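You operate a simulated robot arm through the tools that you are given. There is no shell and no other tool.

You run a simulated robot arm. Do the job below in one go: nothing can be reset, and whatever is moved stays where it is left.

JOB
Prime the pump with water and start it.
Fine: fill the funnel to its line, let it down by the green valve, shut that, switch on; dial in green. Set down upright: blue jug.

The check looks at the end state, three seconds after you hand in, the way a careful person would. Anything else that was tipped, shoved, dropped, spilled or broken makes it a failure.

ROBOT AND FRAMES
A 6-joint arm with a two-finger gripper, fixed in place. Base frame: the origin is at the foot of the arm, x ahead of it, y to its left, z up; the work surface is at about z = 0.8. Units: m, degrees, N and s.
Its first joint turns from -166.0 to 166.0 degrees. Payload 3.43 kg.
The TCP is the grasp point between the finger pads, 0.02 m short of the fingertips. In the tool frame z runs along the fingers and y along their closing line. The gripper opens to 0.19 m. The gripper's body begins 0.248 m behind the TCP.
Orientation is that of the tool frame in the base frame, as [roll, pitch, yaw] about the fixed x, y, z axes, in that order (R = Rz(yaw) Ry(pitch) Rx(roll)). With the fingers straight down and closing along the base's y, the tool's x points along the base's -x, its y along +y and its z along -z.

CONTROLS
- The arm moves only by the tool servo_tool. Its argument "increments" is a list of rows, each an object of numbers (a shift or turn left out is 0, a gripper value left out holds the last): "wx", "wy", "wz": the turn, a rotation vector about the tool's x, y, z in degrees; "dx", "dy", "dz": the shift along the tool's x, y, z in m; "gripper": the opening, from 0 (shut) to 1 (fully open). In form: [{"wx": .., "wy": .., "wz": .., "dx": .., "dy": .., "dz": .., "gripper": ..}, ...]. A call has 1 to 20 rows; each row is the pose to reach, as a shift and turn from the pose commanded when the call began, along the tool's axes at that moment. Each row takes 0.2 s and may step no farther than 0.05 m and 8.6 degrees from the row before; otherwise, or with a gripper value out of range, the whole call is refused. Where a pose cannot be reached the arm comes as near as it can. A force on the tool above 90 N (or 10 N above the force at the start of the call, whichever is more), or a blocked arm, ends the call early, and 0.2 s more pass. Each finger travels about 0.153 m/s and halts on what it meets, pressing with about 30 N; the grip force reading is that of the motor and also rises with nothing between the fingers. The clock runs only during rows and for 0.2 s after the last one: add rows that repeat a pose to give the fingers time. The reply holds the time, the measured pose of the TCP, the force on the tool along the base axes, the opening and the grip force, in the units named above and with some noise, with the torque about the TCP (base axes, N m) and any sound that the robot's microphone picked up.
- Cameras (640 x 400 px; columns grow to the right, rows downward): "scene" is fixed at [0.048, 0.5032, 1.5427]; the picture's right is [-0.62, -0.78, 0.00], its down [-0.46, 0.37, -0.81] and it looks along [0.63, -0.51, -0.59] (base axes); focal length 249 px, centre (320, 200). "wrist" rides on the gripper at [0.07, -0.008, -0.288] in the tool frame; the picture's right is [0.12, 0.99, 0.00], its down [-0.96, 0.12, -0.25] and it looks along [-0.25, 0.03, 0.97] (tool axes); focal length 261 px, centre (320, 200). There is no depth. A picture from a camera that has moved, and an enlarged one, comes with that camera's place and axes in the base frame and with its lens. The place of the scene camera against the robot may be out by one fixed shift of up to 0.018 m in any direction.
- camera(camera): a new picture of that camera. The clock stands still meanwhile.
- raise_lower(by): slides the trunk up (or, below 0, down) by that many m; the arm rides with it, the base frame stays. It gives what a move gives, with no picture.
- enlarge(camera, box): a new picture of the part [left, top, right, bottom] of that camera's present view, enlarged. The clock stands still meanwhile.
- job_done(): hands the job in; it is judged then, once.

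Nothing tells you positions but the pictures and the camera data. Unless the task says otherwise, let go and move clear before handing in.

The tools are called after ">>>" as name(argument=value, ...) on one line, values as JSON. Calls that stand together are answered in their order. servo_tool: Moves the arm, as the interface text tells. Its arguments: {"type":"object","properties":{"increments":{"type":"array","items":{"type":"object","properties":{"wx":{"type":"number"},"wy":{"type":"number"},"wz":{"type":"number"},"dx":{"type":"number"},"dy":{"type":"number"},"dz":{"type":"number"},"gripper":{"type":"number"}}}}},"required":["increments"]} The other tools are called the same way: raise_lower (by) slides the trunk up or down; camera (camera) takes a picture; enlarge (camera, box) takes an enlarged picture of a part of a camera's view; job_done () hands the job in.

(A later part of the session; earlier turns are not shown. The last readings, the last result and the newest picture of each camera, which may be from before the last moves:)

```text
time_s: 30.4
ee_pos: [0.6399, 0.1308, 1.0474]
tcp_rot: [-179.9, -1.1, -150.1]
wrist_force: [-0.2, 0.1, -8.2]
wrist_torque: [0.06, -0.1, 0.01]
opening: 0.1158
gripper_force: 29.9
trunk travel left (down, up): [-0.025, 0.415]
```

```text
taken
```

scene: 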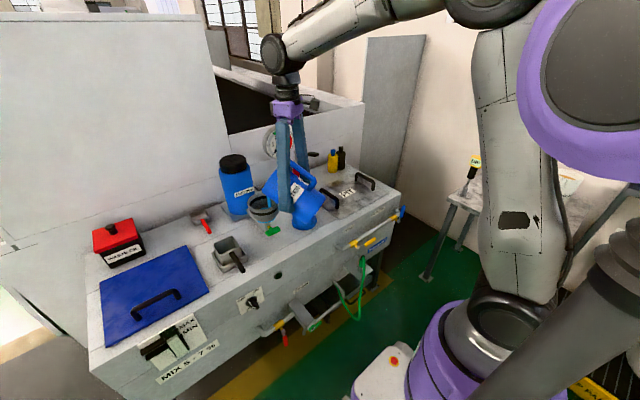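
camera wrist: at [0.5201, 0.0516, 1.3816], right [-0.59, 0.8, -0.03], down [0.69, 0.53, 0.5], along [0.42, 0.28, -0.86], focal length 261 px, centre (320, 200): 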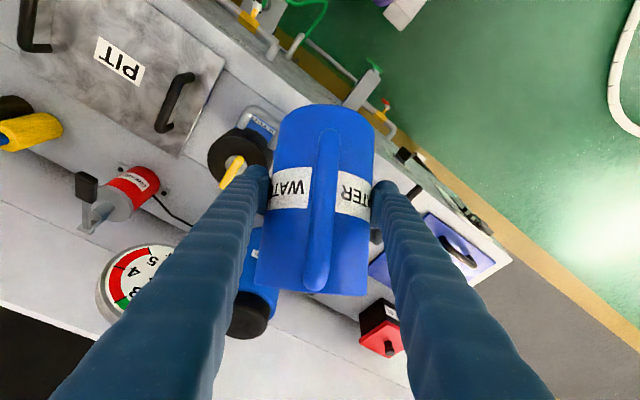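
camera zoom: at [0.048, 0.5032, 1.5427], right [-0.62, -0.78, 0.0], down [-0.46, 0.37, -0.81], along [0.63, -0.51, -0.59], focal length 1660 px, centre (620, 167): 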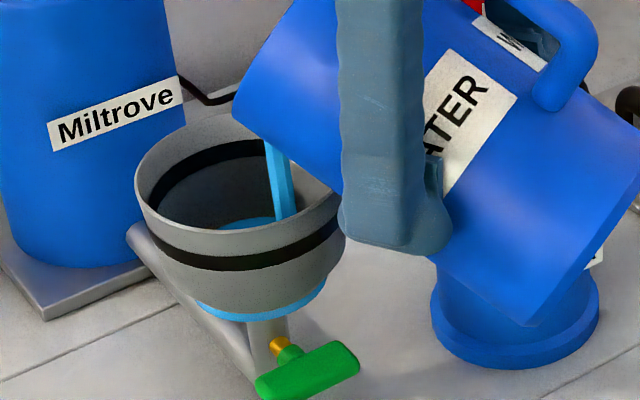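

The stream falls inside the funnel and the level disc is rising (the blue ring is the level showing at the cone). I'll hold the tilt briefly and watch the level.

>>> servo_tool(increments=[{"dx": 0}, {"dx": 0}])

>>> enlarge(camera="scene", box=[245, 175, 305, 235])

```text
time_s: 31.0
ee_pos: [0.6398, 0.1309, 1.0466]
tcp_rot: [-179.9, -1.0, -150.1]
wrist_force: [-1.3, -0.8, -7.9]
wrist_torque: [0.09, -0.09, -0.02]
opening: 0.116
gripper_force: 29.4
trunk travel left (down, up): [-0.025, 0.415]
```

```text
6.67 times, centred on (275, 205) of scene
camera zoom: at [0.048, 0.5032, 1.5427], right [-0.62, -0.78, 0.0], down [-0.46, 0.37, -0.81], along [0.63, -0.51, -0.59], focal length 1660 px, centre (620, 167)
```

zoom: 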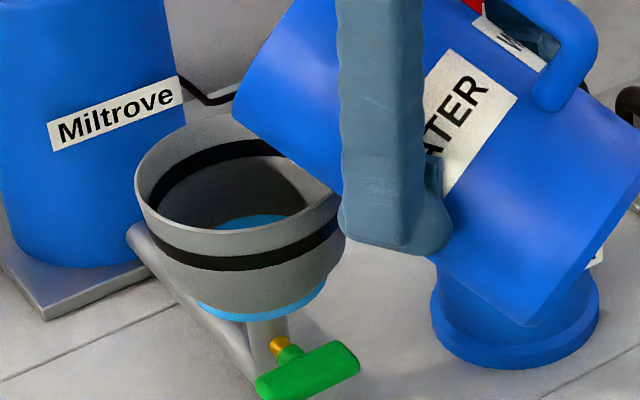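

Flow stops by itself when the water reaches the lip level for this tilt, so the amount can be controlled by angle. I'll add 2° and wait for it to settle.

>>> servo_tool(increments=[{"wy": 1, "dx": -0.0003, "dz": -0.0022}, {"wy": 2, "dx": -0.0005, "dz": -0.0045}, {"wy": 2, "dx": -0.0005, "dz": -0.0045}, {"wy": 2, "dx": -0.0005, "dz": -0.0045}, {"wy": 2, "dx": -0.0005, "dz": -0.0045}, {"wy": 2, "dx": -0.0005, "dz": -0.0045}])

>>> enlarge(camera="scene", box=[245, 175, 305, 235])

```text
time_s: 32.4
ee_pos: [0.6412, 0.1318, 1.0527]
tcp_rot: [-180.0, -3.0, -150.1]
wrist_force: [0.8, 0.2, -7.5]
wrist_torque: [0.05, -0.09, 0.0]
opening: 0.1158
gripper_force: 30.3
trunk travel left (down, up): [-0.025, 0.415]
```

```text
6.67 times, centred on (275, 205) of scene
camera zoom: at [0.048, 0.5032, 1.5427], right [-0.62, -0.78, 0.0], down [-0.46, 0.37, -0.81], along [0.63, -0.51, -0.59], focal length 1660 px, centre (620, 167)
```

zoom: 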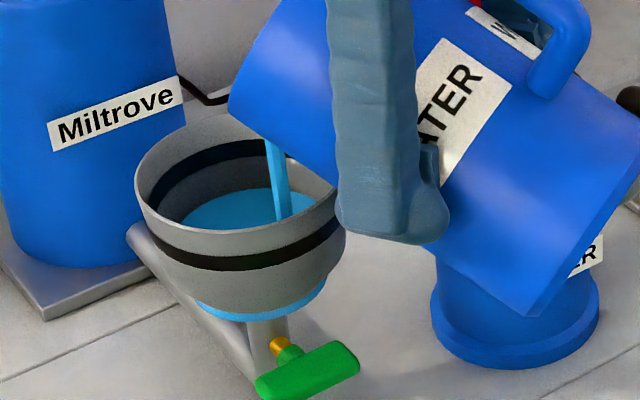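

>>> servo_tool(increments=[{"dx": 0}, {"dx": 0}])

>>> enlarge(camera="scene", box=[245, 175, 305, 235])

```text
time_s: 33.0
ee_pos: [0.641, 0.1307, 1.0523]
tcp_rot: [-180.0, -3.0, -150.0]
wrist_force: [0.1, 0.2, -7.1]
wrist_torque: [0.03, -0.08, 0.02]
opening: 0.1154
gripper_force: 29.6
trunk travel left (down, up): [-0.025, 0.415]
```

```text
6.67 times, centred on (275, 205) of scene
camera zoom: at [0.048, 0.5032, 1.5427], right [-0.62, -0.78, 0.0], down [-0.46, 0.37, -0.81], along [0.63, -0.51, -0.59], focal length 1660 px, centre (620, 167)
```

zoom: 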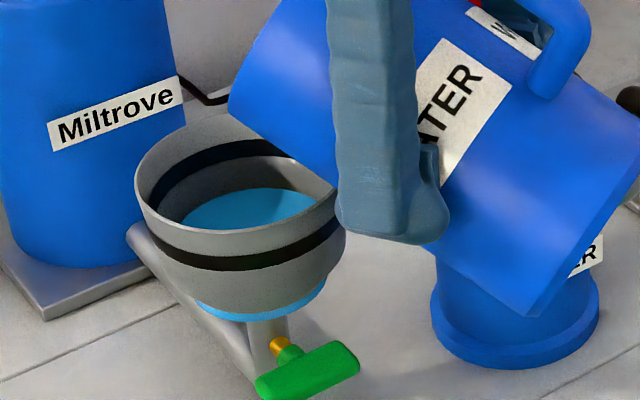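

The level is up but still about 2 cm below the line, and the flow has stopped again. I'll add 1.5° more.

>>> servo_tool(increments=[{"wy": 0.8, "dx": -0.0002, "dz": -0.0018}, {"wy": 1.5, "dx": -0.0003, "dz": -0.0034}, {"wy": 1.5, "dx": -0.0003, "dz": -0.0034}, {"wy": 1.5, "dx": -0.0003, "dz": -0.0034}, {"wy": 1.5, "dx": -0.0003, "dz": -0.0034}, {"wy": 1.5, "dx": -0.0003, "dz": -0.0034}, {"wy": 1.5, "dx": -0.0003, "dz": -0.0034}])

>>> enlarge(camera="scene", box=[245, 175, 305, 235])

```text
time_s: 34.6
ee_pos: [0.6421, 0.133, 1.0563]
tcp_rot: [-180.0, -4.5, -150.1]
wrist_force: [-0.6, -0.5, -5.8]
wrist_torque: [0.05, -0.04, -0.01]
opening: 0.1156
gripper_force: 29.9
trunk travel left (down, up): [-0.025, 0.415]
```

```text
6.67 times, centred on (275, 205) of scene
camera zoom: at [0.048, 0.5032, 1.5427], right [-0.62, -0.78, 0.0], down [-0.46, 0.37, -0.81], along [0.63, -0.51, -0.59], focal length 1660 px, centre (620, 167)
```

zoom: 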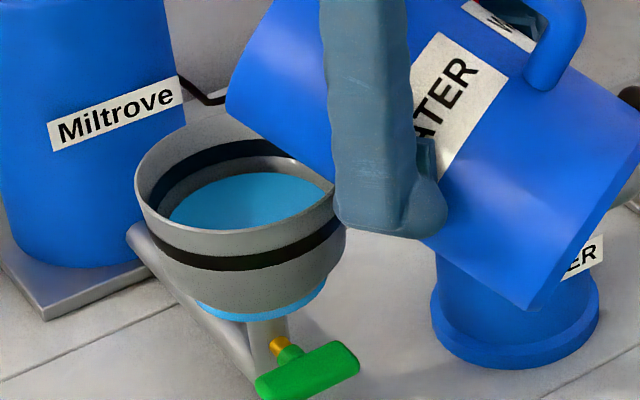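

The level is nearing the line (roughly 1.2 cm below its lower edge by appearance). I'll continue with smaller steps.

>>> servo_tool(increments=[{"wy": 0.5, "dx": -0.0001, "dz": -0.0011}, {"wy": 1.0, "dx": -0.0001, "dz": -0.0022}, {"wy": 1.0, "dx": -0.0001, "dz": -0.0022}, {"wy": 1.0, "dx": -0.0001, "dz": -0.0022}, {"wy": 1.0, "dx": -0.0001, "dz": -0.0022}, {"wy": 1.0, "dx": -0.0001, "dz": -0.0022}, {"wy": 1.0, "dx": -0.0001, "dz": -0.0022}])

>>> enlarge(camera="scene", box=[245, 175, 305, 235])

```text
time_s: 36.2
ee_pos: [0.6412, 0.1317, 1.0583]
tcp_rot: [-179.9, -5.4, -150.0]
wrist_force: [0.0, 0.6, -6.9]
wrist_torque: [0.02, -0.07, 0.02]
opening: 0.116
gripper_force: 30.2
trunk travel left (down, up): [-0.025, 0.415]
```

```text
6.67 times, centred on (275, 205) of scene
camera zoom: at [0.048, 0.5032, 1.5427], right [-0.62, -0.78, 0.0], down [-0.46, 0.37, -0.81], along [0.63, -0.51, -0.59], focal length 1660 px, centre (620, 167)
```

zoom: 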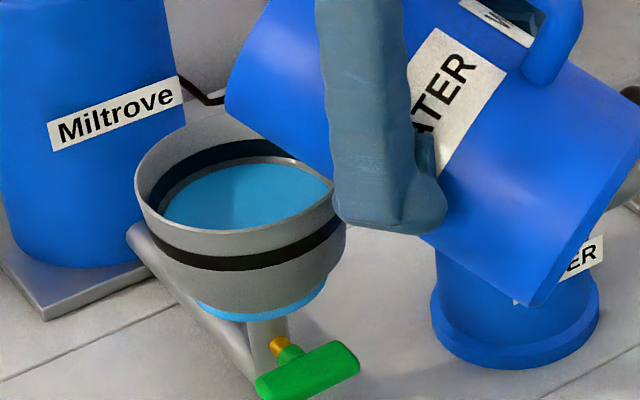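

>>> enlarge(camera="scene", box=[255, 188, 285, 218])

```text
13.33 times, centred on (270, 203) of scene
camera zoom: at [0.048, 0.5032, 1.5427], right [-0.62, -0.78, 0.0], down [-0.46, 0.37, -0.81], along [0.63, -0.51, -0.59], focal length 3319 px, centre (987, 160)
```

zoom: 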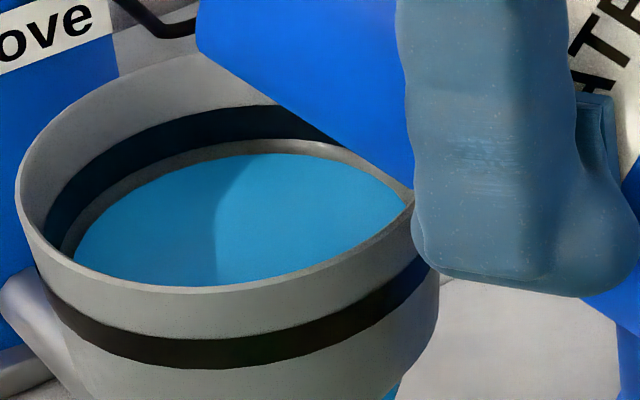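

The water edge is now just below the black line's lower edge. One more degree, then fine tuning.

>>> servo_tool(increments=[{"wy": 0.5, "dx": -0.0001, "dz": -0.0011}, {"wy": 1.0, "dx": -0.0001, "dz": -0.0022}, {"wy": 1.0, "dx": -0.0001, "dz": -0.0022}, {"wy": 1.0, "dx": -0.0001, "dz": -0.0022}, {"wy": 1.0, "dx": -0.0001, "dz": -0.0022}, {"wy": 1.0, "dx": -0.0001, "dz": -0.0022}, {"wy": 1.0, "dx": -0.0001, "dz": -0.0022}, {"wy": 1.0, "dx": -0.0001, "dz": -0.0022}])

>>> enlarge(camera="scene", box=[255, 188, 285, 218])

```text
time_s: 38.0
ee_pos: [0.642, 0.1316, 1.0605]
tcp_rot: [-179.9, -6.6, -150.0]
wrist_force: [-0.1, 0.6, -7.1]
wrist_torque: [0.08, -0.06, 0.03]
opening: 0.1154
gripper_force: 29.8
trunk travel left (down, up): [-0.025, 0.415]
```

```text
13.33 times, centred on (270, 203) of scene
camera zoom: at [0.048, 0.5032, 1.5427], right [-0.62, -0.78, 0.0], down [-0.46, 0.37, -0.81], along [0.63, -0.51, -0.59], focal length 3319 px, centre (987, 160)
```

zoom: 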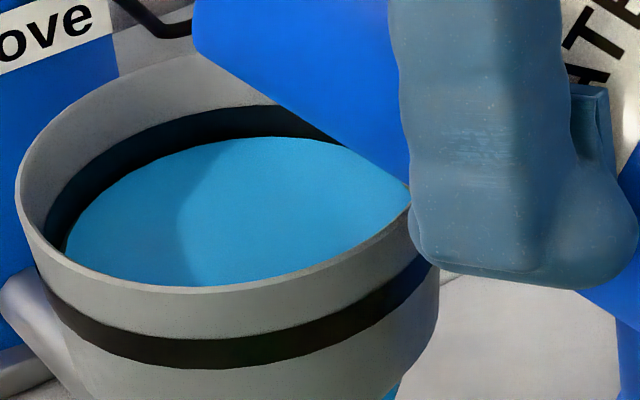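

The water has just reached the line's lower edge. I'll add about 0.7° to bring it to the middle of the line.

>>> servo_tool(increments=[{"wy": 0.4, "dx": 0, "dz": -0.0009}, {"wy": 0.7, "dx": 0, "dz": -0.0015}, {"wy": 0.7, "dx": 0, "dz": -0.0015}, {"wy": 0.7, "dx": 0, "dz": -0.0015}, {"wy": 0.7, "dx": 0, "dz": -0.0015}, {"wy": 0.7, "dx": 0, "dz": -0.0015}, {"wy": 0.7, "dx": 0, "dz": -0.0015}])

>>> enlarge(camera="scene", box=[255, 188, 285, 218])

```text
time_s: 39.6
ee_pos: [0.6429, 0.1313, 1.0608]
tcp_rot: [-179.8, -7.3, -150.0]
wrist_force: [-0.5, 0.4, -6.7]
wrist_torque: [0.06, -0.03, -0.05]
opening: 0.1154
gripper_force: 29.8
trunk travel left (down, up): [-0.025, 0.415]
```

```text
13.33 times, centred on (270, 203) of scene
camera zoom: at [0.048, 0.5032, 1.5427], right [-0.62, -0.78, 0.0], down [-0.46, 0.37, -0.81], along [0.63, -0.51, -0.59], focal length 3319 px, centre (987, 160)
```

zoom: 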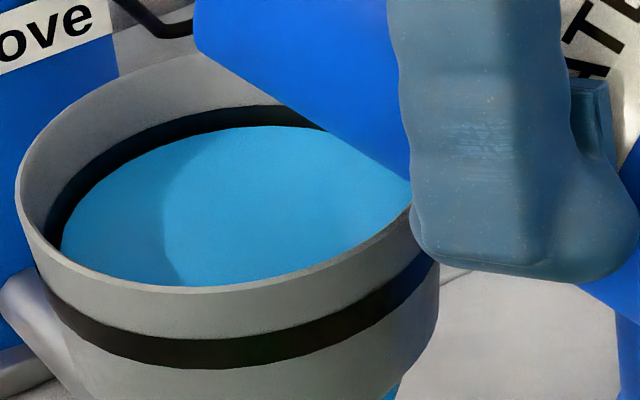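

The water stands at the middle of the line. I'll tilt the jug back upright-ward now, keeping the spout over the funnel while it rises.

>>> servo_tool(increments=[{"wy": -3, "dx": 0.0009, "dz": 0.0018}, {"wy": -6, "dx": 0.0016, "dz": 0.0037}, {"wy": -9, "dx": 0.0019, "dz": 0.0054}, {"wy": -12, "dx": 0.0017, "dz": 0.0071}, {"wy": -15, "dx": 0.0013, "dz": 0.0088}, {"wy": -18, "dx": 0.0004, "dz": 0.0105}, {"wy": -21, "dx": -0.0006, "dz": 0.012}, {"wy": -23, "dx": -0.0012, "dz": 0.0113}, {"wy": -23, "dx": -0.0012, "dz": 0.0113}])

>>> enlarge(camera="scene", box=[230, 150, 320, 230])

```text
time_s: 41.6
ee_pos: [0.6412, 0.1326, 1.0506]
tcp_rot: [-179.8, 15.7, -150.1]
wrist_force: [-0.1, -0.6, -5.2]
wrist_torque: [0.08, -0.06, 0.01]
opening: 0.1157
gripper_force: 30.3
trunk travel left (down, up): [-0.025, 0.415]
```

```text
5.00 times, centred on (275, 190) of scene
camera zoom: at [0.048, 0.5032, 1.5427], right [-0.62, -0.78, 0.0], down [-0.46, 0.37, -0.81], along [0.63, -0.51, -0.59], focal length 1245 px, centre (545, 250)
```

zoom: 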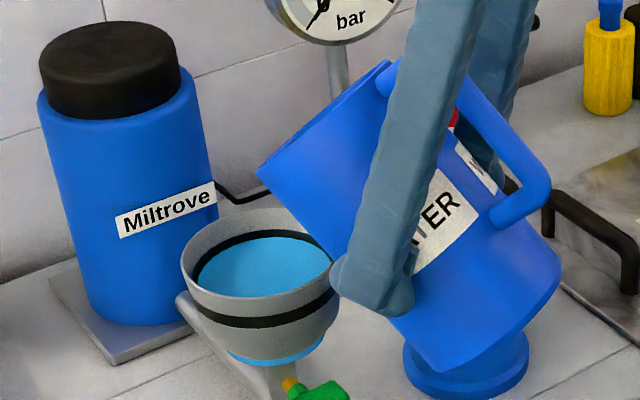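

The funnel keeps its level at the line and nothing spilled. I'll lift the jug clear and turn it fully upright.

>>> servo_tool(increments=[{"dx": -0.0054, "dz": -0.0193}, {"dx": -0.0108, "dz": -0.0385}, {"dx": -0.0162, "dz": -0.0578}, {"dx": -0.0217, "dz": -0.077}, {"dx": -0.0271, "dz": -0.0963}, {"wy": -5, "dx": -0.0271, "dz": -0.0963}, {"wy": -10, "dx": -0.0271, "dz": -0.0963}, {"wy": -15, "dx": -0.0271, "dz": -0.0963}, {"wy": -20, "dx": -0.0271, "dz": -0.0963}, {"wy": -25, "dx": -0.0271, "dz": -0.0963}, {"wy": -30, "dx": -0.0271, "dz": -0.0963}, {"wy": -35, "dx": -0.0271, "dz": -0.0963}, {"wy": -40, "dx": -0.0271, "dz": -0.0963}, {"wy": -44.3, "dx": -0.0271, "dz": -0.0963}, {"wy": -44.3, "dx": -0.0271, "dz": -0.0963}])

>>> enlarge(camera="scene", box=[220, 90, 380, 250])

>>> enlarge(camera="scene", box=[250, 183, 290, 223])

```text
time_s: 44.8
ee_pos: [0.6408, 0.1332, 1.1486]
tcp_rot: [180.0, 59.9, -150.2]
wrist_force: [-0.9, 0.3, -5.6]
wrist_torque: [0.01, -0.03, -0.02]
opening: 0.1156
gripper_force: 30.0
trunk travel left (down, up): [-0.025, 0.415]
```

```text
2.50 times, centred on (300, 170) of scene
camera zoom: at [0.048, 0.5032, 1.5427], right [-0.62, -0.78, 0.0], down [-0.46, 0.37, -0.81], along [0.63, -0.51, -0.59], focal length 622 px, centre (370, 275)
```

zoom: 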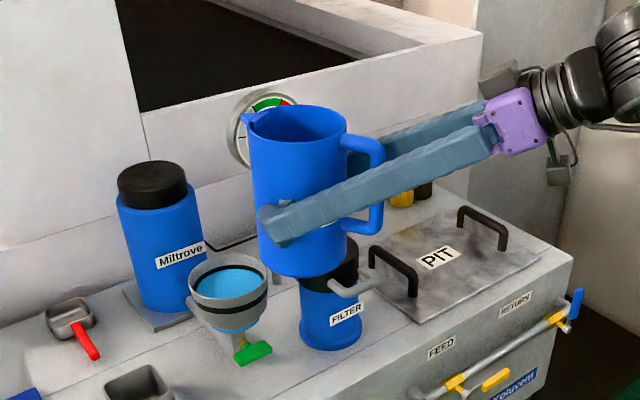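

```text
10.00 times, centred on (270, 203) of scene
camera zoom: at [0.048, 0.5032, 1.5427], right [-0.62, -0.78, 0.0], down [-0.46, 0.37, -0.81], along [0.63, -0.51, -0.59], focal length 2489 px, centre (820, 170)
```

zoom: 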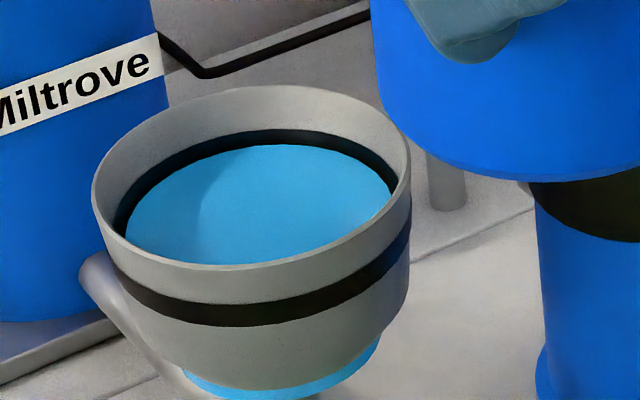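

The level sits within the line and the jug is upright again (about 5.5 N now). I'll carry it back along the same way to above its old place.

>>> servo_tool(increments=[{"dx": 0.00237, "dy": -0.02755, "dz": -0.00547, "wx": 1.719, "wz": 0.996}, {"dx": 0.00475, "dy": -0.05509, "dz": -0.01095, "wx": 3.437, "wz": 1.992}, {"dx": 0.00712, "dy": -0.08264, "dz": -0.01642, "wx": 5.156, "wz": 2.988}, {"dx": 0.00949, "dy": -0.11019, "dz": -0.02189, "wx": 6.875, "wz": 3.984}, {"dx": 0.01187, "dy": -0.13773, "dz": -0.02737, "wx": 8.593, "wz": 4.98}, {"dx": 0.01424, "dy": -0.16528, "dz": -0.03284, "wx": 10.312, "wz": 5.976}, {"dx": 0.01661, "dy": -0.19283, "dz": -0.03831, "wx": 12.031, "wz": 6.972}, {"dx": 0.01899, "dy": -0.22037, "dz": -0.04379, "wx": 13.749, "wz": 7.968}, {"dx": 0.02136, "dy": -0.24792, "dz": -0.04926, "wx": 15.468, "wz": 8.964}, {"dx": 0.02373, "dy": -0.27547, "dz": -0.05473, "wx": 17.187, "wz": 9.96}, {"dx": 0.02611, "dy": -0.30301, "dz": -0.06021, "wx": 18.905, "wz": 10.956}, {"dx": 0.02848, "dy": -0.33056, "dz": -0.06568, "wx": 20.624, "wz": 11.952}, {"dx": 0.03085, "dy": -0.35811, "dz": -0.07115, "wx": 22.343, "wz": 12.948}, {"dx": 0.03323, "dy": -0.38565, "dz": -0.07663, "wx": 24.061, "wz": 13.944}, {"dx": 0.0356, "dy": -0.4132, "dz": -0.0821, "wx": 25.78, "wz": 14.94}, {"dx": 0.0356, "dy": -0.4132, "dz": -0.0821, "wx": 25.78, "wz": 14.94}])

>>> enlarge(camera="scene", box=[300, 80, 440, 220])

>>> camera(camera="wrist")

```text
time_s: 48.2
ee_pos: [0.7697, -0.2726, 1.1625]
tcp_rot: [180.0, 60.1, -179.9]
wrist_force: [0.1, -1.2, -6.9]
wrist_torque: [0.03, -0.04, 0.02]
opening: 0.1153
gripper_force: 29.9
trunk travel left (down, up): [-0.025, 0.415]
```

```text
2.86 times, centred on (370, 150) of scene
camera zoom: at [0.048, 0.5032, 1.5427], right [-0.62, -0.78, 0.0], down [-0.46, 0.37, -0.81], along [0.63, -0.51, -0.59], focal length 711 px, centre (177, 343)
```

zoom: 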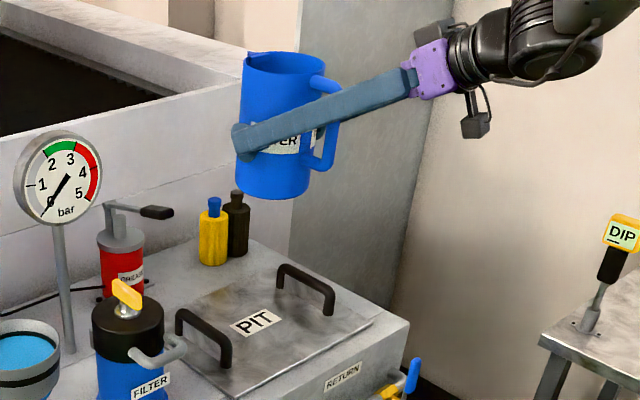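

```text
taken
camera wrist: at [0.4856, -0.2809, 1.2447], right [-0.06, 0.99, -0.1], down [0.26, 0.12, 0.96], along [0.96, 0.03, -0.27], focal length 261 px, centre (320, 200)
```

wrist: 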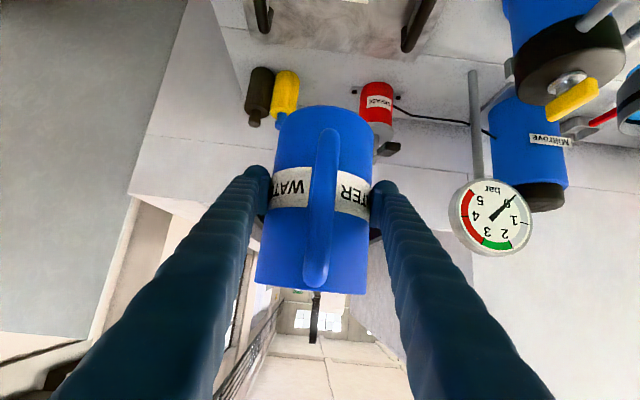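

The jug hangs upright over its old spot. I'll lower it gently onto the plate, slowly for the last centimetres.

>>> servo_tool(increments=[{"dx": 0.026, "dy": 0.001, "dz": 0.015}, {"dx": 0.052, "dy": 0.002, "dz": 0.03}, {"dx": 0.078, "dy": 0.003, "dz": 0.045}, {"dx": 0.104, "dy": 0.003, "dz": 0.06}, {"dx": 0.13, "dy": 0.003, "dz": 0.075}, {"dx": 0.156, "dy": 0.003, "dz": 0.09}, {"dx": 0.182, "dy": 0.003, "dz": 0.105}, {"dx": 0.2036, "dy": 0.003, "dz": 0.1175}, {"dx": 0.2122, "dy": 0.003, "dz": 0.1225}, {"dx": 0.2183, "dy": 0.003, "dz": 0.126}, {"dx": 0.2226, "dy": 0.003, "dz": 0.1285}, {"dx": 0.2226, "dy": 0.003, "dz": 0.1285}])

>>> enlarge(camera="scene", box=[310, 140, 410, 220])

```text
time_s: 50.8
ee_pos: [0.7713, -0.2673, 0.9028]
tcp_rot: [180.0, 60.1, -179.9]
wrist_force: [1.4, -0.1, -6.3]
wrist_torque: [0.01, -0.06, 0.01]
opening: 0.115
gripper_force: 30.0
trunk travel left (down, up): [-0.025, 0.415]
```

```text
5.00 times, centred on (360, 180) of scene
camera zoom: at [0.048, 0.5032, 1.5427], right [-0.62, -0.78, 0.0], down [-0.46, 0.37, -0.81], along [0.63, -0.51, -0.59], focal length 1245 px, centre (120, 300)
```

zoom: 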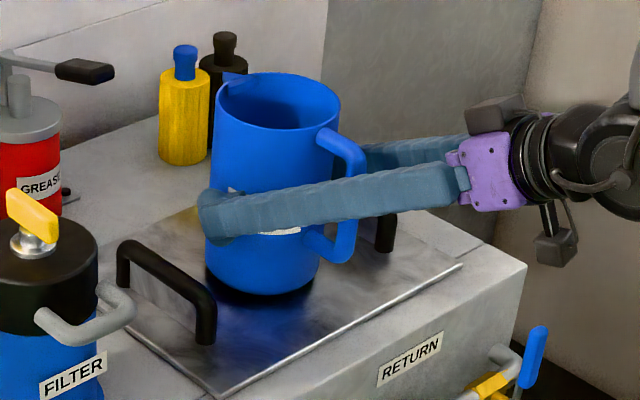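

>>> servo_tool(increments=[{"dx": 0.0022, "dz": 0.0012}, {"dx": 0.0043, "dz": 0.0025}, {"dx": 0.0061, "dz": 0.0035}, {"dx": 0.0061, "dz": 0.0035}])

```text
time_s: 51.8
ee_pos: [0.7705, -0.267, 0.8969]
tcp_rot: [179.9, 60.3, -179.8]
wrist_force: [1.6, 2.5, 0.8]
wrist_torque: [0.09, 0.1, -0.06]
opening: 0.115
gripper_force: 29.9
trunk travel left (down, up): [-0.025, 0.415]
```

The load has gone from the wrist, so the jug is standing on the plate. I'll open the fingers slowly.

>>> servo_tool(increments=[{"gripper": 0.62}, {"gripper": 0.66}, {"gripper": 0.72}, {"gripper": 0.8}, {"gripper": 0.84}, {"gripper": 0.84}, {"gripper": 0.84}])

>>> camera(camera="wrist")

>>> enlarge(camera="scene", box=[310, 140, 410, 220])

```text
time_s: 53.4
ee_pos: [0.7695, -0.2677, 0.8961]
tcp_rot: [179.9, 60.0, -179.9]
wrist_force: [-0.7, 0.3, 0.1]
wrist_torque: [-0.01, -0.06, -0.01]
opening: 0.1596
gripper_force: 0.1
trunk travel left (down, up): [-0.025, 0.415]
```

```text
taken
camera wrist: at [0.4865, -0.277, 0.9788], right [-0.06, 0.99, -0.1], down [0.26, 0.12, 0.96], along [0.96, 0.03, -0.27], focal length 261 px, centre (320, 200)
```

wrist: 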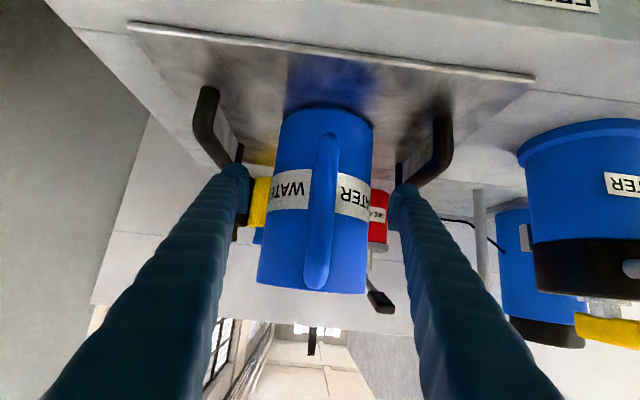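

```text
5.00 times, centred on (360, 180) of scene
camera zoom: at [0.048, 0.5032, 1.5427], right [-0.62, -0.78, 0.0], down [-0.46, 0.37, -0.81], along [0.63, -0.51, -0.59], focal length 1245 px, centre (120, 300)
```

zoom: 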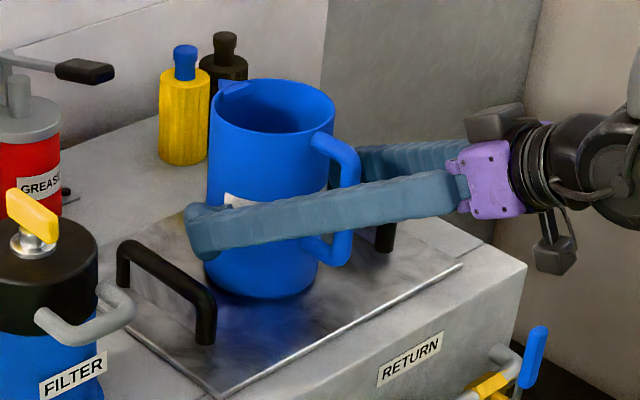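

The jug stands upright and free. I'll lift the open fingers straight up and clear of it.

>>> servo_tool(increments=[{"dx": -0.026, "dz": -0.015}, {"dx": -0.052, "dz": -0.03}, {"dx": -0.078, "dz": -0.045}, {"dx": -0.104, "dz": -0.06}, {"dx": -0.13, "dz": -0.075}, {"dx": -0.156, "dz": -0.09}, {"dx": -0.182, "dz": -0.105}, {"dx": -0.208, "dz": -0.12}, {"dx": -0.208, "dz": -0.12}])

>>> enlarge(camera="scene", box=[220, 110, 420, 240])

```text
time_s: 55.4
ee_pos: [0.7711, -0.2672, 1.1343]
tcp_rot: [179.9, 60.1, -179.9]
wrist_force: [0.2, 1.2, -0.7]
wrist_torque: [0.02, -0.04, -0.04]
opening: 0.1594
gripper_force: 0.1
trunk travel left (down, up): [-0.025, 0.415]
```

```text
3.08 times, centred on (320, 175) of scene
camera zoom: at [0.048, 0.5032, 1.5427], right [-0.62, -0.78, 0.0], down [-0.46, 0.37, -0.81], along [0.63, -0.51, -0.59], focal length 766 px, centre (320, 277)
```

zoom: 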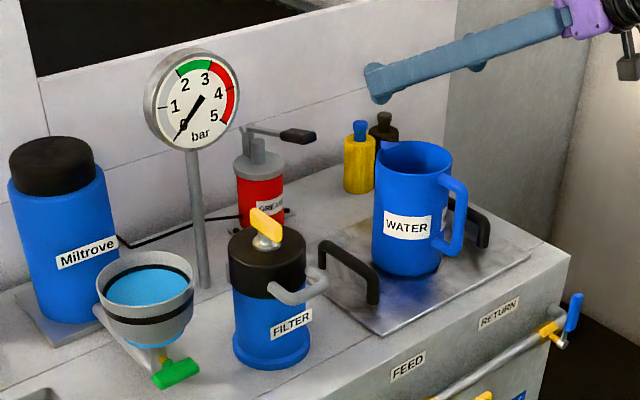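

The jug stands upright in its place and the funnel is full to the line. Next is the green valve: I'll raise the trunk so the arm can reach down and forward with a level tool.

>>> raise_lower(by=0.4)

```text
time_s: 59.2
ee_pos: [0.771, -0.2674, 1.5362]
tcp_rot: [179.9, 60.1, -179.9]
wrist_force: [0.0, 0.1, 0.0]
wrist_torque: [-0.05, -0.01, 0.02]
opening: 0.1596
gripper_force: 0.1
trunk travel left (down, up): [-0.425, 0.015]
```

I'll swing over to the left side (y about 0.45), high above everything, with the tool pointing more downward for now.

>>> servo_tool(increments=[{"dx": 0.0157, "dy": 0.0398, "dz": 0.0045, "wy": 1.67}, {"dx": 0.0315, "dy": 0.0797, "dz": 0.0091, "wy": 3.33}, {"dx": 0.0472, "dy": 0.1195, "dz": 0.0136, "wy": 5.0}, {"dx": 0.0629, "dy": 0.1593, "dz": 0.0181, "wy": 6.67}, {"dx": 0.0787, "dy": 0.1992, "dz": 0.0227, "wy": 8.33}, {"dx": 0.0944, "dy": 0.239, "dz": 0.0272, "wy": 10.0}, {"dx": 0.1101, "dy": 0.2788, "dz": 0.0317, "wy": 11.67}, {"dx": 0.1258, "dy": 0.3186, "dz": 0.0362, "wy": 13.33}, {"dx": 0.1416, "dy": 0.3585, "dz": 0.0408, "wy": 15.0}, {"dx": 0.1573, "dy": 0.3983, "dz": 0.0453, "wy": 16.67}, {"dx": 0.173, "dy": 0.4381, "dz": 0.0498, "wy": 18.33}, {"dx": 0.1888, "dy": 0.478, "dz": 0.0544, "wy": 20.0}, {"dx": 0.2045, "dy": 0.5178, "dz": 0.0589, "wy": 21.67}, {"dx": 0.2202, "dy": 0.5576, "dz": 0.0634, "wy": 23.33}, {"dx": 0.236, "dy": 0.5975, "dz": 0.068, "wy": 25.0}, {"dx": 0.2517, "dy": 0.6373, "dz": 0.0725, "wy": 26.67}, {"dx": 0.2674, "dy": 0.6771, "dz": 0.077, "wy": 28.33}, {"dx": 0.2832, "dy": 0.717, "dz": 0.0815, "wy": 30.0}, {"dx": 0.2832, "dy": 0.717, "dz": 0.0815, "wy": 30.0}])

>>> camera(camera="wrist")

>>> camera(camera="scene")

```text
time_s: 63.2
ee_pos: [0.6962, 0.4483, 1.2556]
tcp_rot: [179.9, 30.3, -179.8]
wrist_force: [-1.4, 0.1, -0.4]
wrist_torque: [-0.19, -0.27, -0.13]
opening: 0.1597
gripper_force: 0.0
out of reach, approached as far as the arm can: row 7, 8, 9, 10, 11, 12, 13, 14, 15
trunk travel left (down, up): [-0.425, 0.015]
```

```text
taken
camera wrist: at [0.4912, 0.4382, 1.4684], right [-0.11, 0.99, -0.06], down [0.7, 0.12, 0.7], along [0.7, 0.03, -0.71], focal length 261 px, centre (320, 200)
```

wrist: 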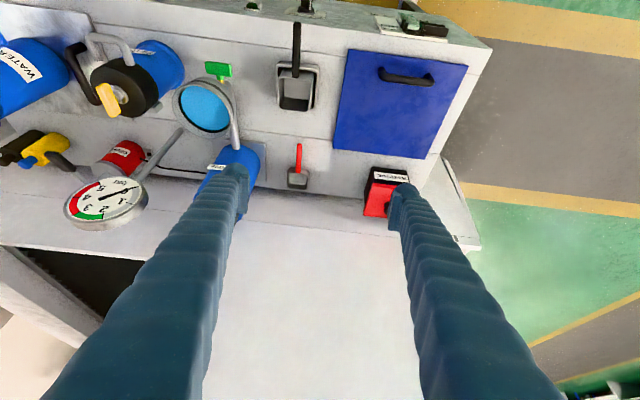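

```text
taken
```

scene: 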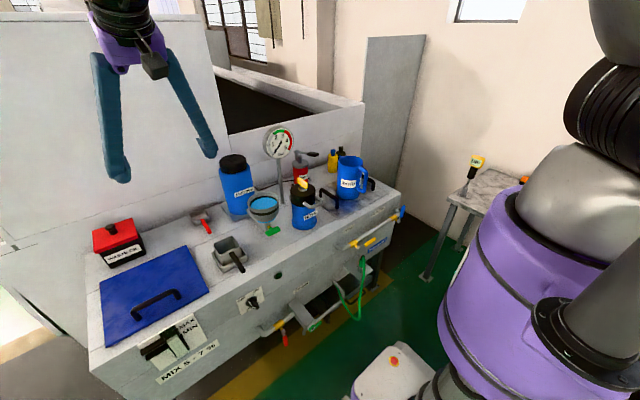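

>>> enlarge(camera="wrist", box=[160, 50, 260, 150])

>>> enlarge(camera="scene", box=[245, 200, 305, 245])

```text
4.00 times, centred on (210, 100) of wrist
camera zoom: at [0.4912, 0.4382, 1.4684], right [-0.11, 0.99, -0.06], down [0.7, 0.12, 0.7], along [0.7, 0.03, -0.71], focal length 1043 px, centre (760, 600)
```

zoom: 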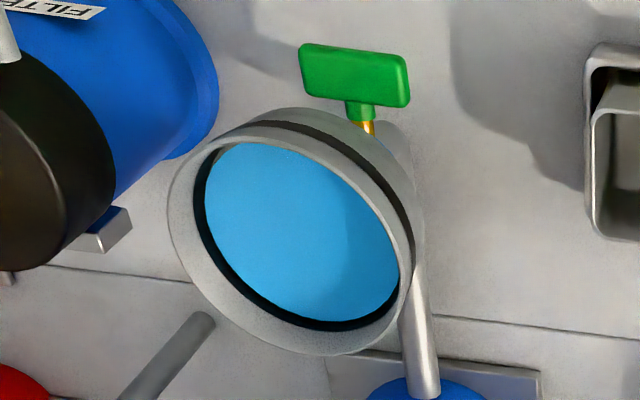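

```text
8.89 times, centred on (275, 222) of scene
camera zoom: at [0.048, 0.5032, 1.5427], right [-0.62, -0.78, 0.0], down [-0.46, 0.37, -0.81], along [0.63, -0.51, -0.59], focal length 2213 px, centre (720, 0)
```

zoom: 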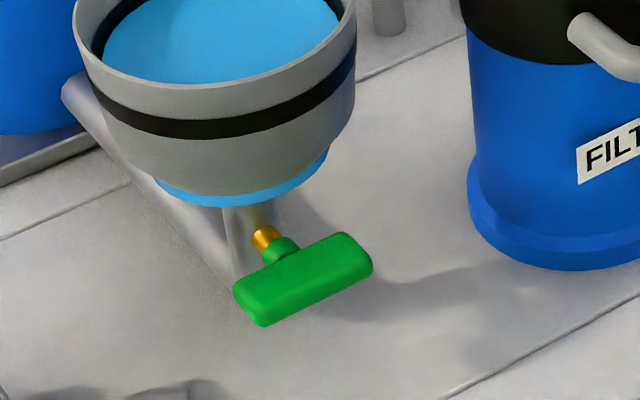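

From here I can place the green T-handle well: centre about (0.715, 0.199, 0.867), lying crosswise (shut), turning about the x direction. I'll come down in front of the bench at y 0.45 and level the tool.

>>> servo_tool(increments=[{"dx": 0.0297, "dz": 0.027, "wy": -5, "gripper": 0.26}, {"dx": 0.0593, "dz": 0.054, "wy": -10}, {"dx": 0.089, "dz": 0.0809, "wy": -16}, {"dx": 0.1187, "dz": 0.1079, "wy": -22}, {"dx": 0.1483, "dz": 0.1349, "wy": -28}, {"dx": 0.178, "dz": 0.1619, "wy": -34}, {"dx": 0.2076, "dz": 0.1888, "wy": -40}, {"dx": 0.2373, "dz": 0.2158, "wy": -46}, {"dx": 0.2373, "dz": 0.2158, "wy": -53}, {"dx": 0.2373, "dz": 0.2158, "wy": -59.7}, {"dx": 0.2373, "dz": 0.2158, "wy": -59.7}])

>>> camera(camera="scene")

>>> camera(camera="wrist")

```text
time_s: 65.6
ee_pos: [0.6002, 0.4474, 0.9433]
tcp_rot: [173.6, 90.0, 173.9]
wrist_force: [0.3, 0.7, 0.0]
wrist_torque: [-0.01, -0.01, -0.02]
opening: 0.0496
gripper_force: 0.0
trunk travel left (down, up): [-0.425, 0.015]
```

```text
taken
```

scene: 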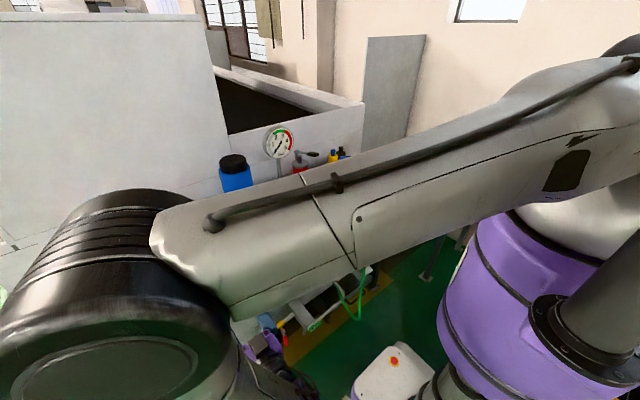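

```text
taken
camera wrist: at [0.313, 0.4393, 0.8737], right [0.0, 0.99, -0.12], down [-0.25, 0.11, 0.96], along [0.97, 0.03, 0.24], focal length 261 px, centre (320, 200)
```

wrist: 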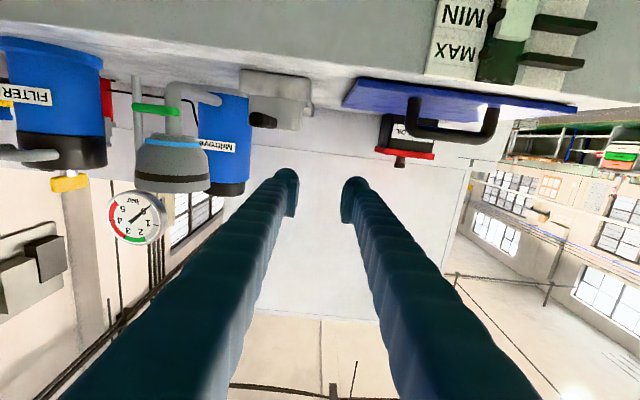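

The tool is level in front of the bench. I'll shift to y 0.199 while staying in front of the bench edge, turning the fingers so they close up-down around the handle.

>>> servo_tool(increments=[{"wz": 7.5, "dy": -0.01, "dz": -0.015}, {"wz": 15, "dy": -0.03, "dz": -0.03}, {"wz": 22.5, "dy": -0.05, "dx": 0.007, "dz": -0.04}, {"wz": 30, "dy": -0.072, "dx": 0.014, "dz": -0.04}, {"wz": 37.5, "dy": -0.094, "dx": 0.021, "dz": -0.04}, {"wz": 45, "dy": -0.116, "dx": 0.028, "dz": -0.04}, {"wz": 52.5, "dy": -0.138, "dx": 0.035, "dz": -0.04}, {"wz": 60, "dy": -0.16, "dx": 0.043, "dz": -0.04}, {"wz": 67.5, "dy": -0.182, "dx": 0.051, "dz": -0.04}, {"wz": 75, "dy": -0.204, "dx": 0.059, "dz": -0.04}, {"wz": 82.5, "dy": -0.226, "dx": 0.067, "dz": -0.04}, {"wz": 90, "dy": -0.2484, "dx": 0.076, "dz": -0.04}, {"wz": 90, "dy": -0.2484, "dx": 0.076, "dz": -0.04}])

>>> camera(camera="wrist")

>>> camera(camera="scene")

```text
time_s: 68.4
ee_pos: [0.5624, 0.1998, 0.8678]
tcp_rot: [90.2, -0.2, 90.2]
wrist_force: [-0.1, 0.0, 0.8]
wrist_torque: [0.0, -0.03, 0.01]
opening: 0.0495
gripper_force: 0.1
trunk travel left (down, up): [-0.425, 0.015]
```

```text
taken
camera wrist: at [0.2751, 0.2678, 0.8607], right [0.0, 0.12, 0.99], down [-0.24, -0.96, 0.11], along [0.97, -0.24, 0.03], focal length 261 px, centre (320, 200)
```

wrist: 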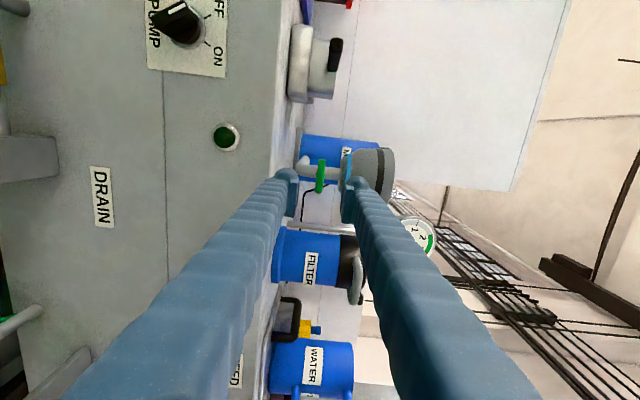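

```text
taken
```

scene: 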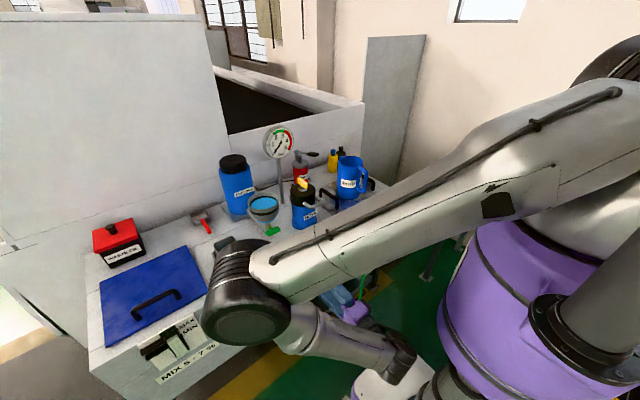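

>>> enlarge(camera="wrist", box=[270, 120, 410, 220])

>>> enlarge(camera="scene", box=[235, 180, 325, 250])

>>> enlarge(camera="wrist", box=[130, 0, 250, 90])

```text
4.00 times, centred on (340, 170) of wrist
camera zoom: at [0.2751, 0.2678, 0.8607], right [0.0, 0.12, 0.99], down [-0.24, -0.96, 0.11], along [0.97, -0.24, 0.03], focal length 1043 px, centre (240, 320)
```

zoom: 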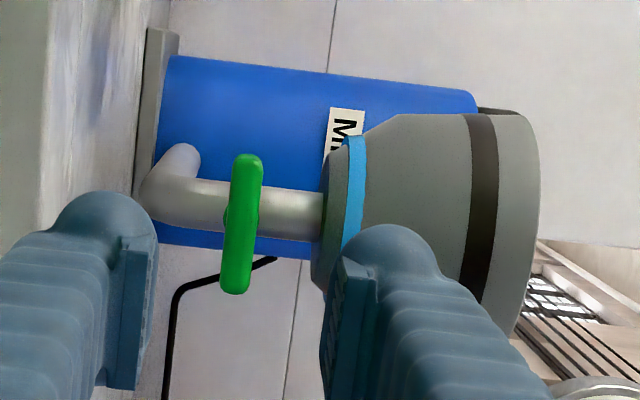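

```text
5.71 times, centred on (280, 215) of scene
camera zoom: at [0.048, 0.5032, 1.5427], right [-0.62, -0.78, 0.0], down [-0.46, 0.37, -0.81], along [0.63, -0.51, -0.59], focal length 1422 px, centre (549, 114)
```

zoom: 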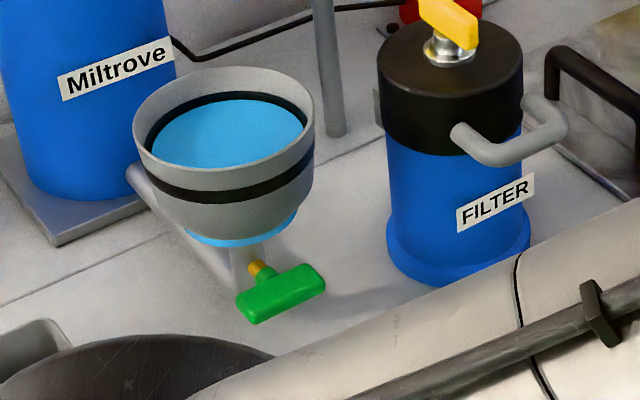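

```text
4.44 times, centred on (190, 45) of wrist
camera zoom: at [0.2751, 0.2678, 0.8607], right [0.0, 0.12, 0.99], down [-0.24, -0.96, 0.11], along [0.97, -0.24, 0.03], focal length 1158 px, centre (898, 889)
```

zoom: 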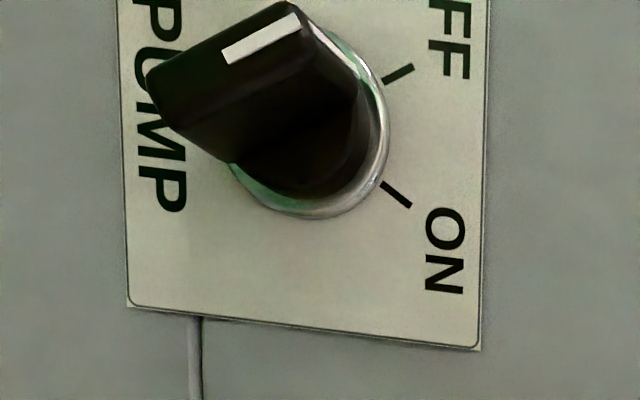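

The T-handle lies between the fingers in view: centre about (0.715, 0.197, 0.871), 13 mm thick. I'll narrow the opening, centre on it and advance so the fingertips just overlap the bar.

>>> servo_tool(increments=[{"dy": 0.0027, "dx": -0.0018, "gripper": 0.184}, {"dy": 0.0027, "dx": -0.0018, "dz": 0.03}, {"dy": 0.0027, "dx": -0.0018, "dz": 0.06}, {"dy": 0.0027, "dx": -0.0018, "dz": 0.09}, {"dy": 0.0027, "dx": -0.0018, "dz": 0.115}, {"dy": 0.0027, "dx": -0.0018, "dz": 0.13}, {"dy": 0.0027, "dx": -0.0018, "dz": 0.13}])

>>> enlarge(camera="wrist", box=[260, 120, 420, 220])

>>> enlarge(camera="scene", box=[235, 180, 325, 250])

```text
time_s: 70.0
ee_pos: [0.6944, 0.2099, 0.8675]
tcp_rot: [90.5, 0.0, 89.6]
wrist_force: [0.4, -0.3, 0.7]
wrist_torque: [0.02, -0.01, -0.01]
opening: 0.035
gripper_force: 0.0
out of reach, approached as far as the arm can: row 3, 4, 5, 6, 7
trunk travel left (down, up): [-0.425, 0.015]
```

```text
4.00 times, centred on (340, 170) of wrist
camera zoom: at [0.4081, 0.2826, 0.8623], right [0.01, 0.12, 0.99], down [-0.25, -0.96, 0.12], along [0.97, -0.25, 0.02], focal length 1043 px, centre (240, 320)
```

zoom: 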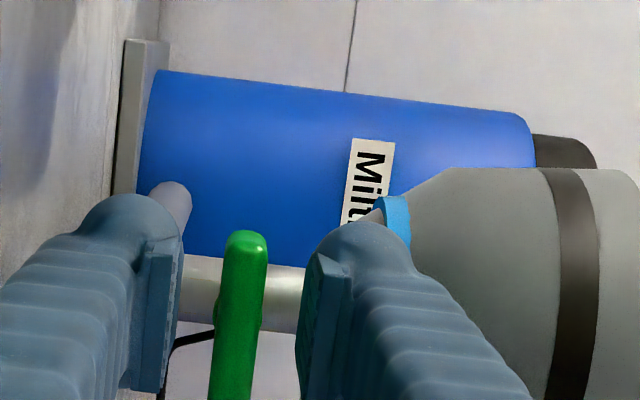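

```text
5.71 times, centred on (280, 215) of scene
camera zoom: at [0.048, 0.5032, 1.5427], right [-0.62, -0.78, 0.0], down [-0.46, 0.37, -0.81], along [0.63, -0.51, -0.59], focal length 1422 px, centre (549, 114)
```

zoom: 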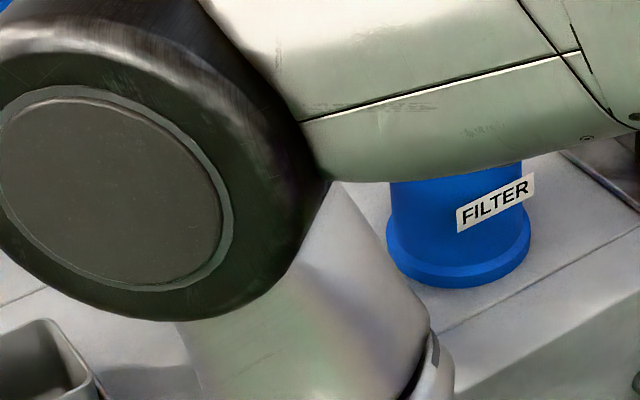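

The arm stopped about 1 cm to the left of the handle's centre with nothing touching (forces near zero). I'll try the small remaining correction in y.

>>> servo_tool(increments=[{"dx": -0.006, "dy": 0.0015}, {"dx": -0.012, "dy": 0.003}, {"dx": -0.012, "dy": 0.003}])

>>> camera(camera="scene")

>>> camera(camera="wrist")

```text
time_s: 70.8
ee_pos: [0.6941, 0.2099, 0.8683]
tcp_rot: [90.5, 0.0, 89.6]
wrist_force: [-0.3, 0.4, -0.4]
wrist_torque: [0.01, 0.02, 0.0]
opening: 0.0352
gripper_force: 0.1
out of reach, approached as far as the arm can: row 1, 2, 3
trunk travel left (down, up): [-0.425, 0.015]
```

```text
taken
```

scene: 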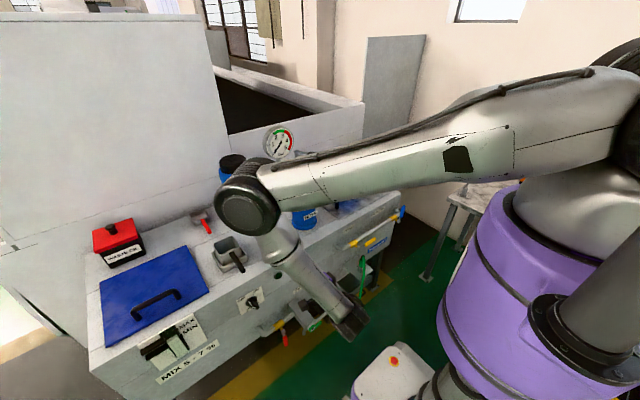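

```text
taken
camera wrist: at [0.408, 0.2825, 0.8622], right [0.01, 0.12, 0.99], down [-0.25, -0.96, 0.12], along [0.97, -0.25, 0.02], focal length 261 px, centre (320, 200)
```

wrist: 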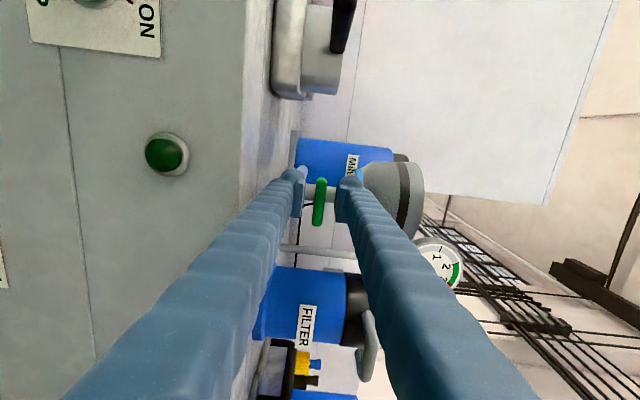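

This level pose is at the edge of the arm's reach, so I'll back off and use a tool tilted 30° down, which the arm handles better. First retreat, then tilt about the handle direction.

>>> servo_tool(increments=[{"dz": -0.03}, {"dz": -0.06}, {"dz": -0.085}, {"dz": -0.085, "wx": 5}, {"dz": -0.085, "dy": 0.01, "wx": 10}, {"dz": -0.085, "dy": 0.02, "wx": 15}, {"dz": -0.085, "dy": 0.03, "wx": 20}, {"dz": -0.085, "dy": 0.04, "wx": 25}, {"dz": -0.085, "dy": 0.05, "wx": 30}, {"dz": -0.085, "dy": 0.05, "wx": 30}])

>>> camera(camera="wrist")

>>> camera(camera="scene")

```text
time_s: 73.0
ee_pos: [0.6102, 0.2096, 0.9172]
tcp_rot: [120.3, 0.1, 90.3]
wrist_force: [0.3, 0.3, 0.1]
wrist_torque: [0.01, -0.01, 0.04]
opening: 0.035
gripper_force: 0.1
trunk travel left (down, up): [-0.425, 0.015]
```

```text
taken
camera wrist: at [0.3576, 0.2791, 1.0551], right [0.5, 0.12, 0.86], down [-0.15, -0.96, 0.22], along [0.85, -0.24, -0.46], focal length 261 px, centre (320, 200)
```

wrist: 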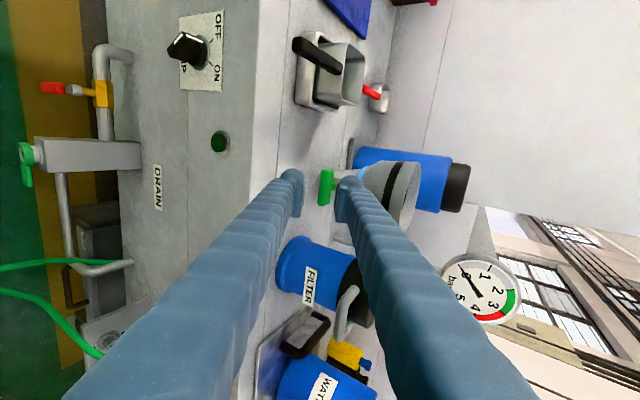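

```text
taken
```

scene: 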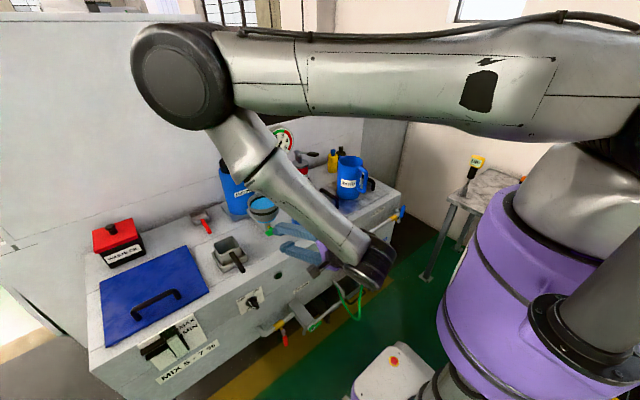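

>>> enlarge(camera="wrist", box=[280, 140, 440, 240])

>>> enlarge(camera="scene", box=[235, 185, 335, 265])

```text
4.00 times, centred on (360, 190) of wrist
camera zoom: at [0.3576, 0.2791, 1.0551], right [0.5, 0.12, 0.86], down [-0.15, -0.96, 0.22], along [0.85, -0.24, -0.46], focal length 1043 px, centre (160, 240)
```

zoom: 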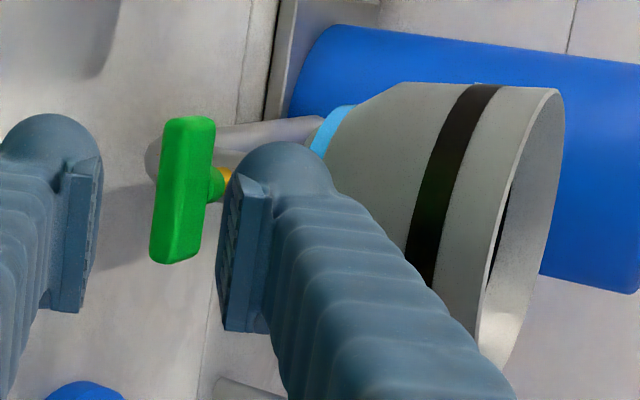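

```text
5.00 times, centred on (285, 225) of scene
camera zoom: at [0.048, 0.5032, 1.5427], right [-0.62, -0.78, 0.0], down [-0.46, 0.37, -0.81], along [0.63, -0.51, -0.59], focal length 1245 px, centre (495, 75)
```

zoom: 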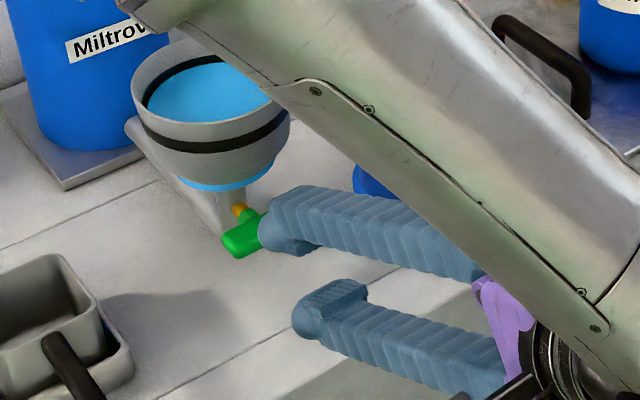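

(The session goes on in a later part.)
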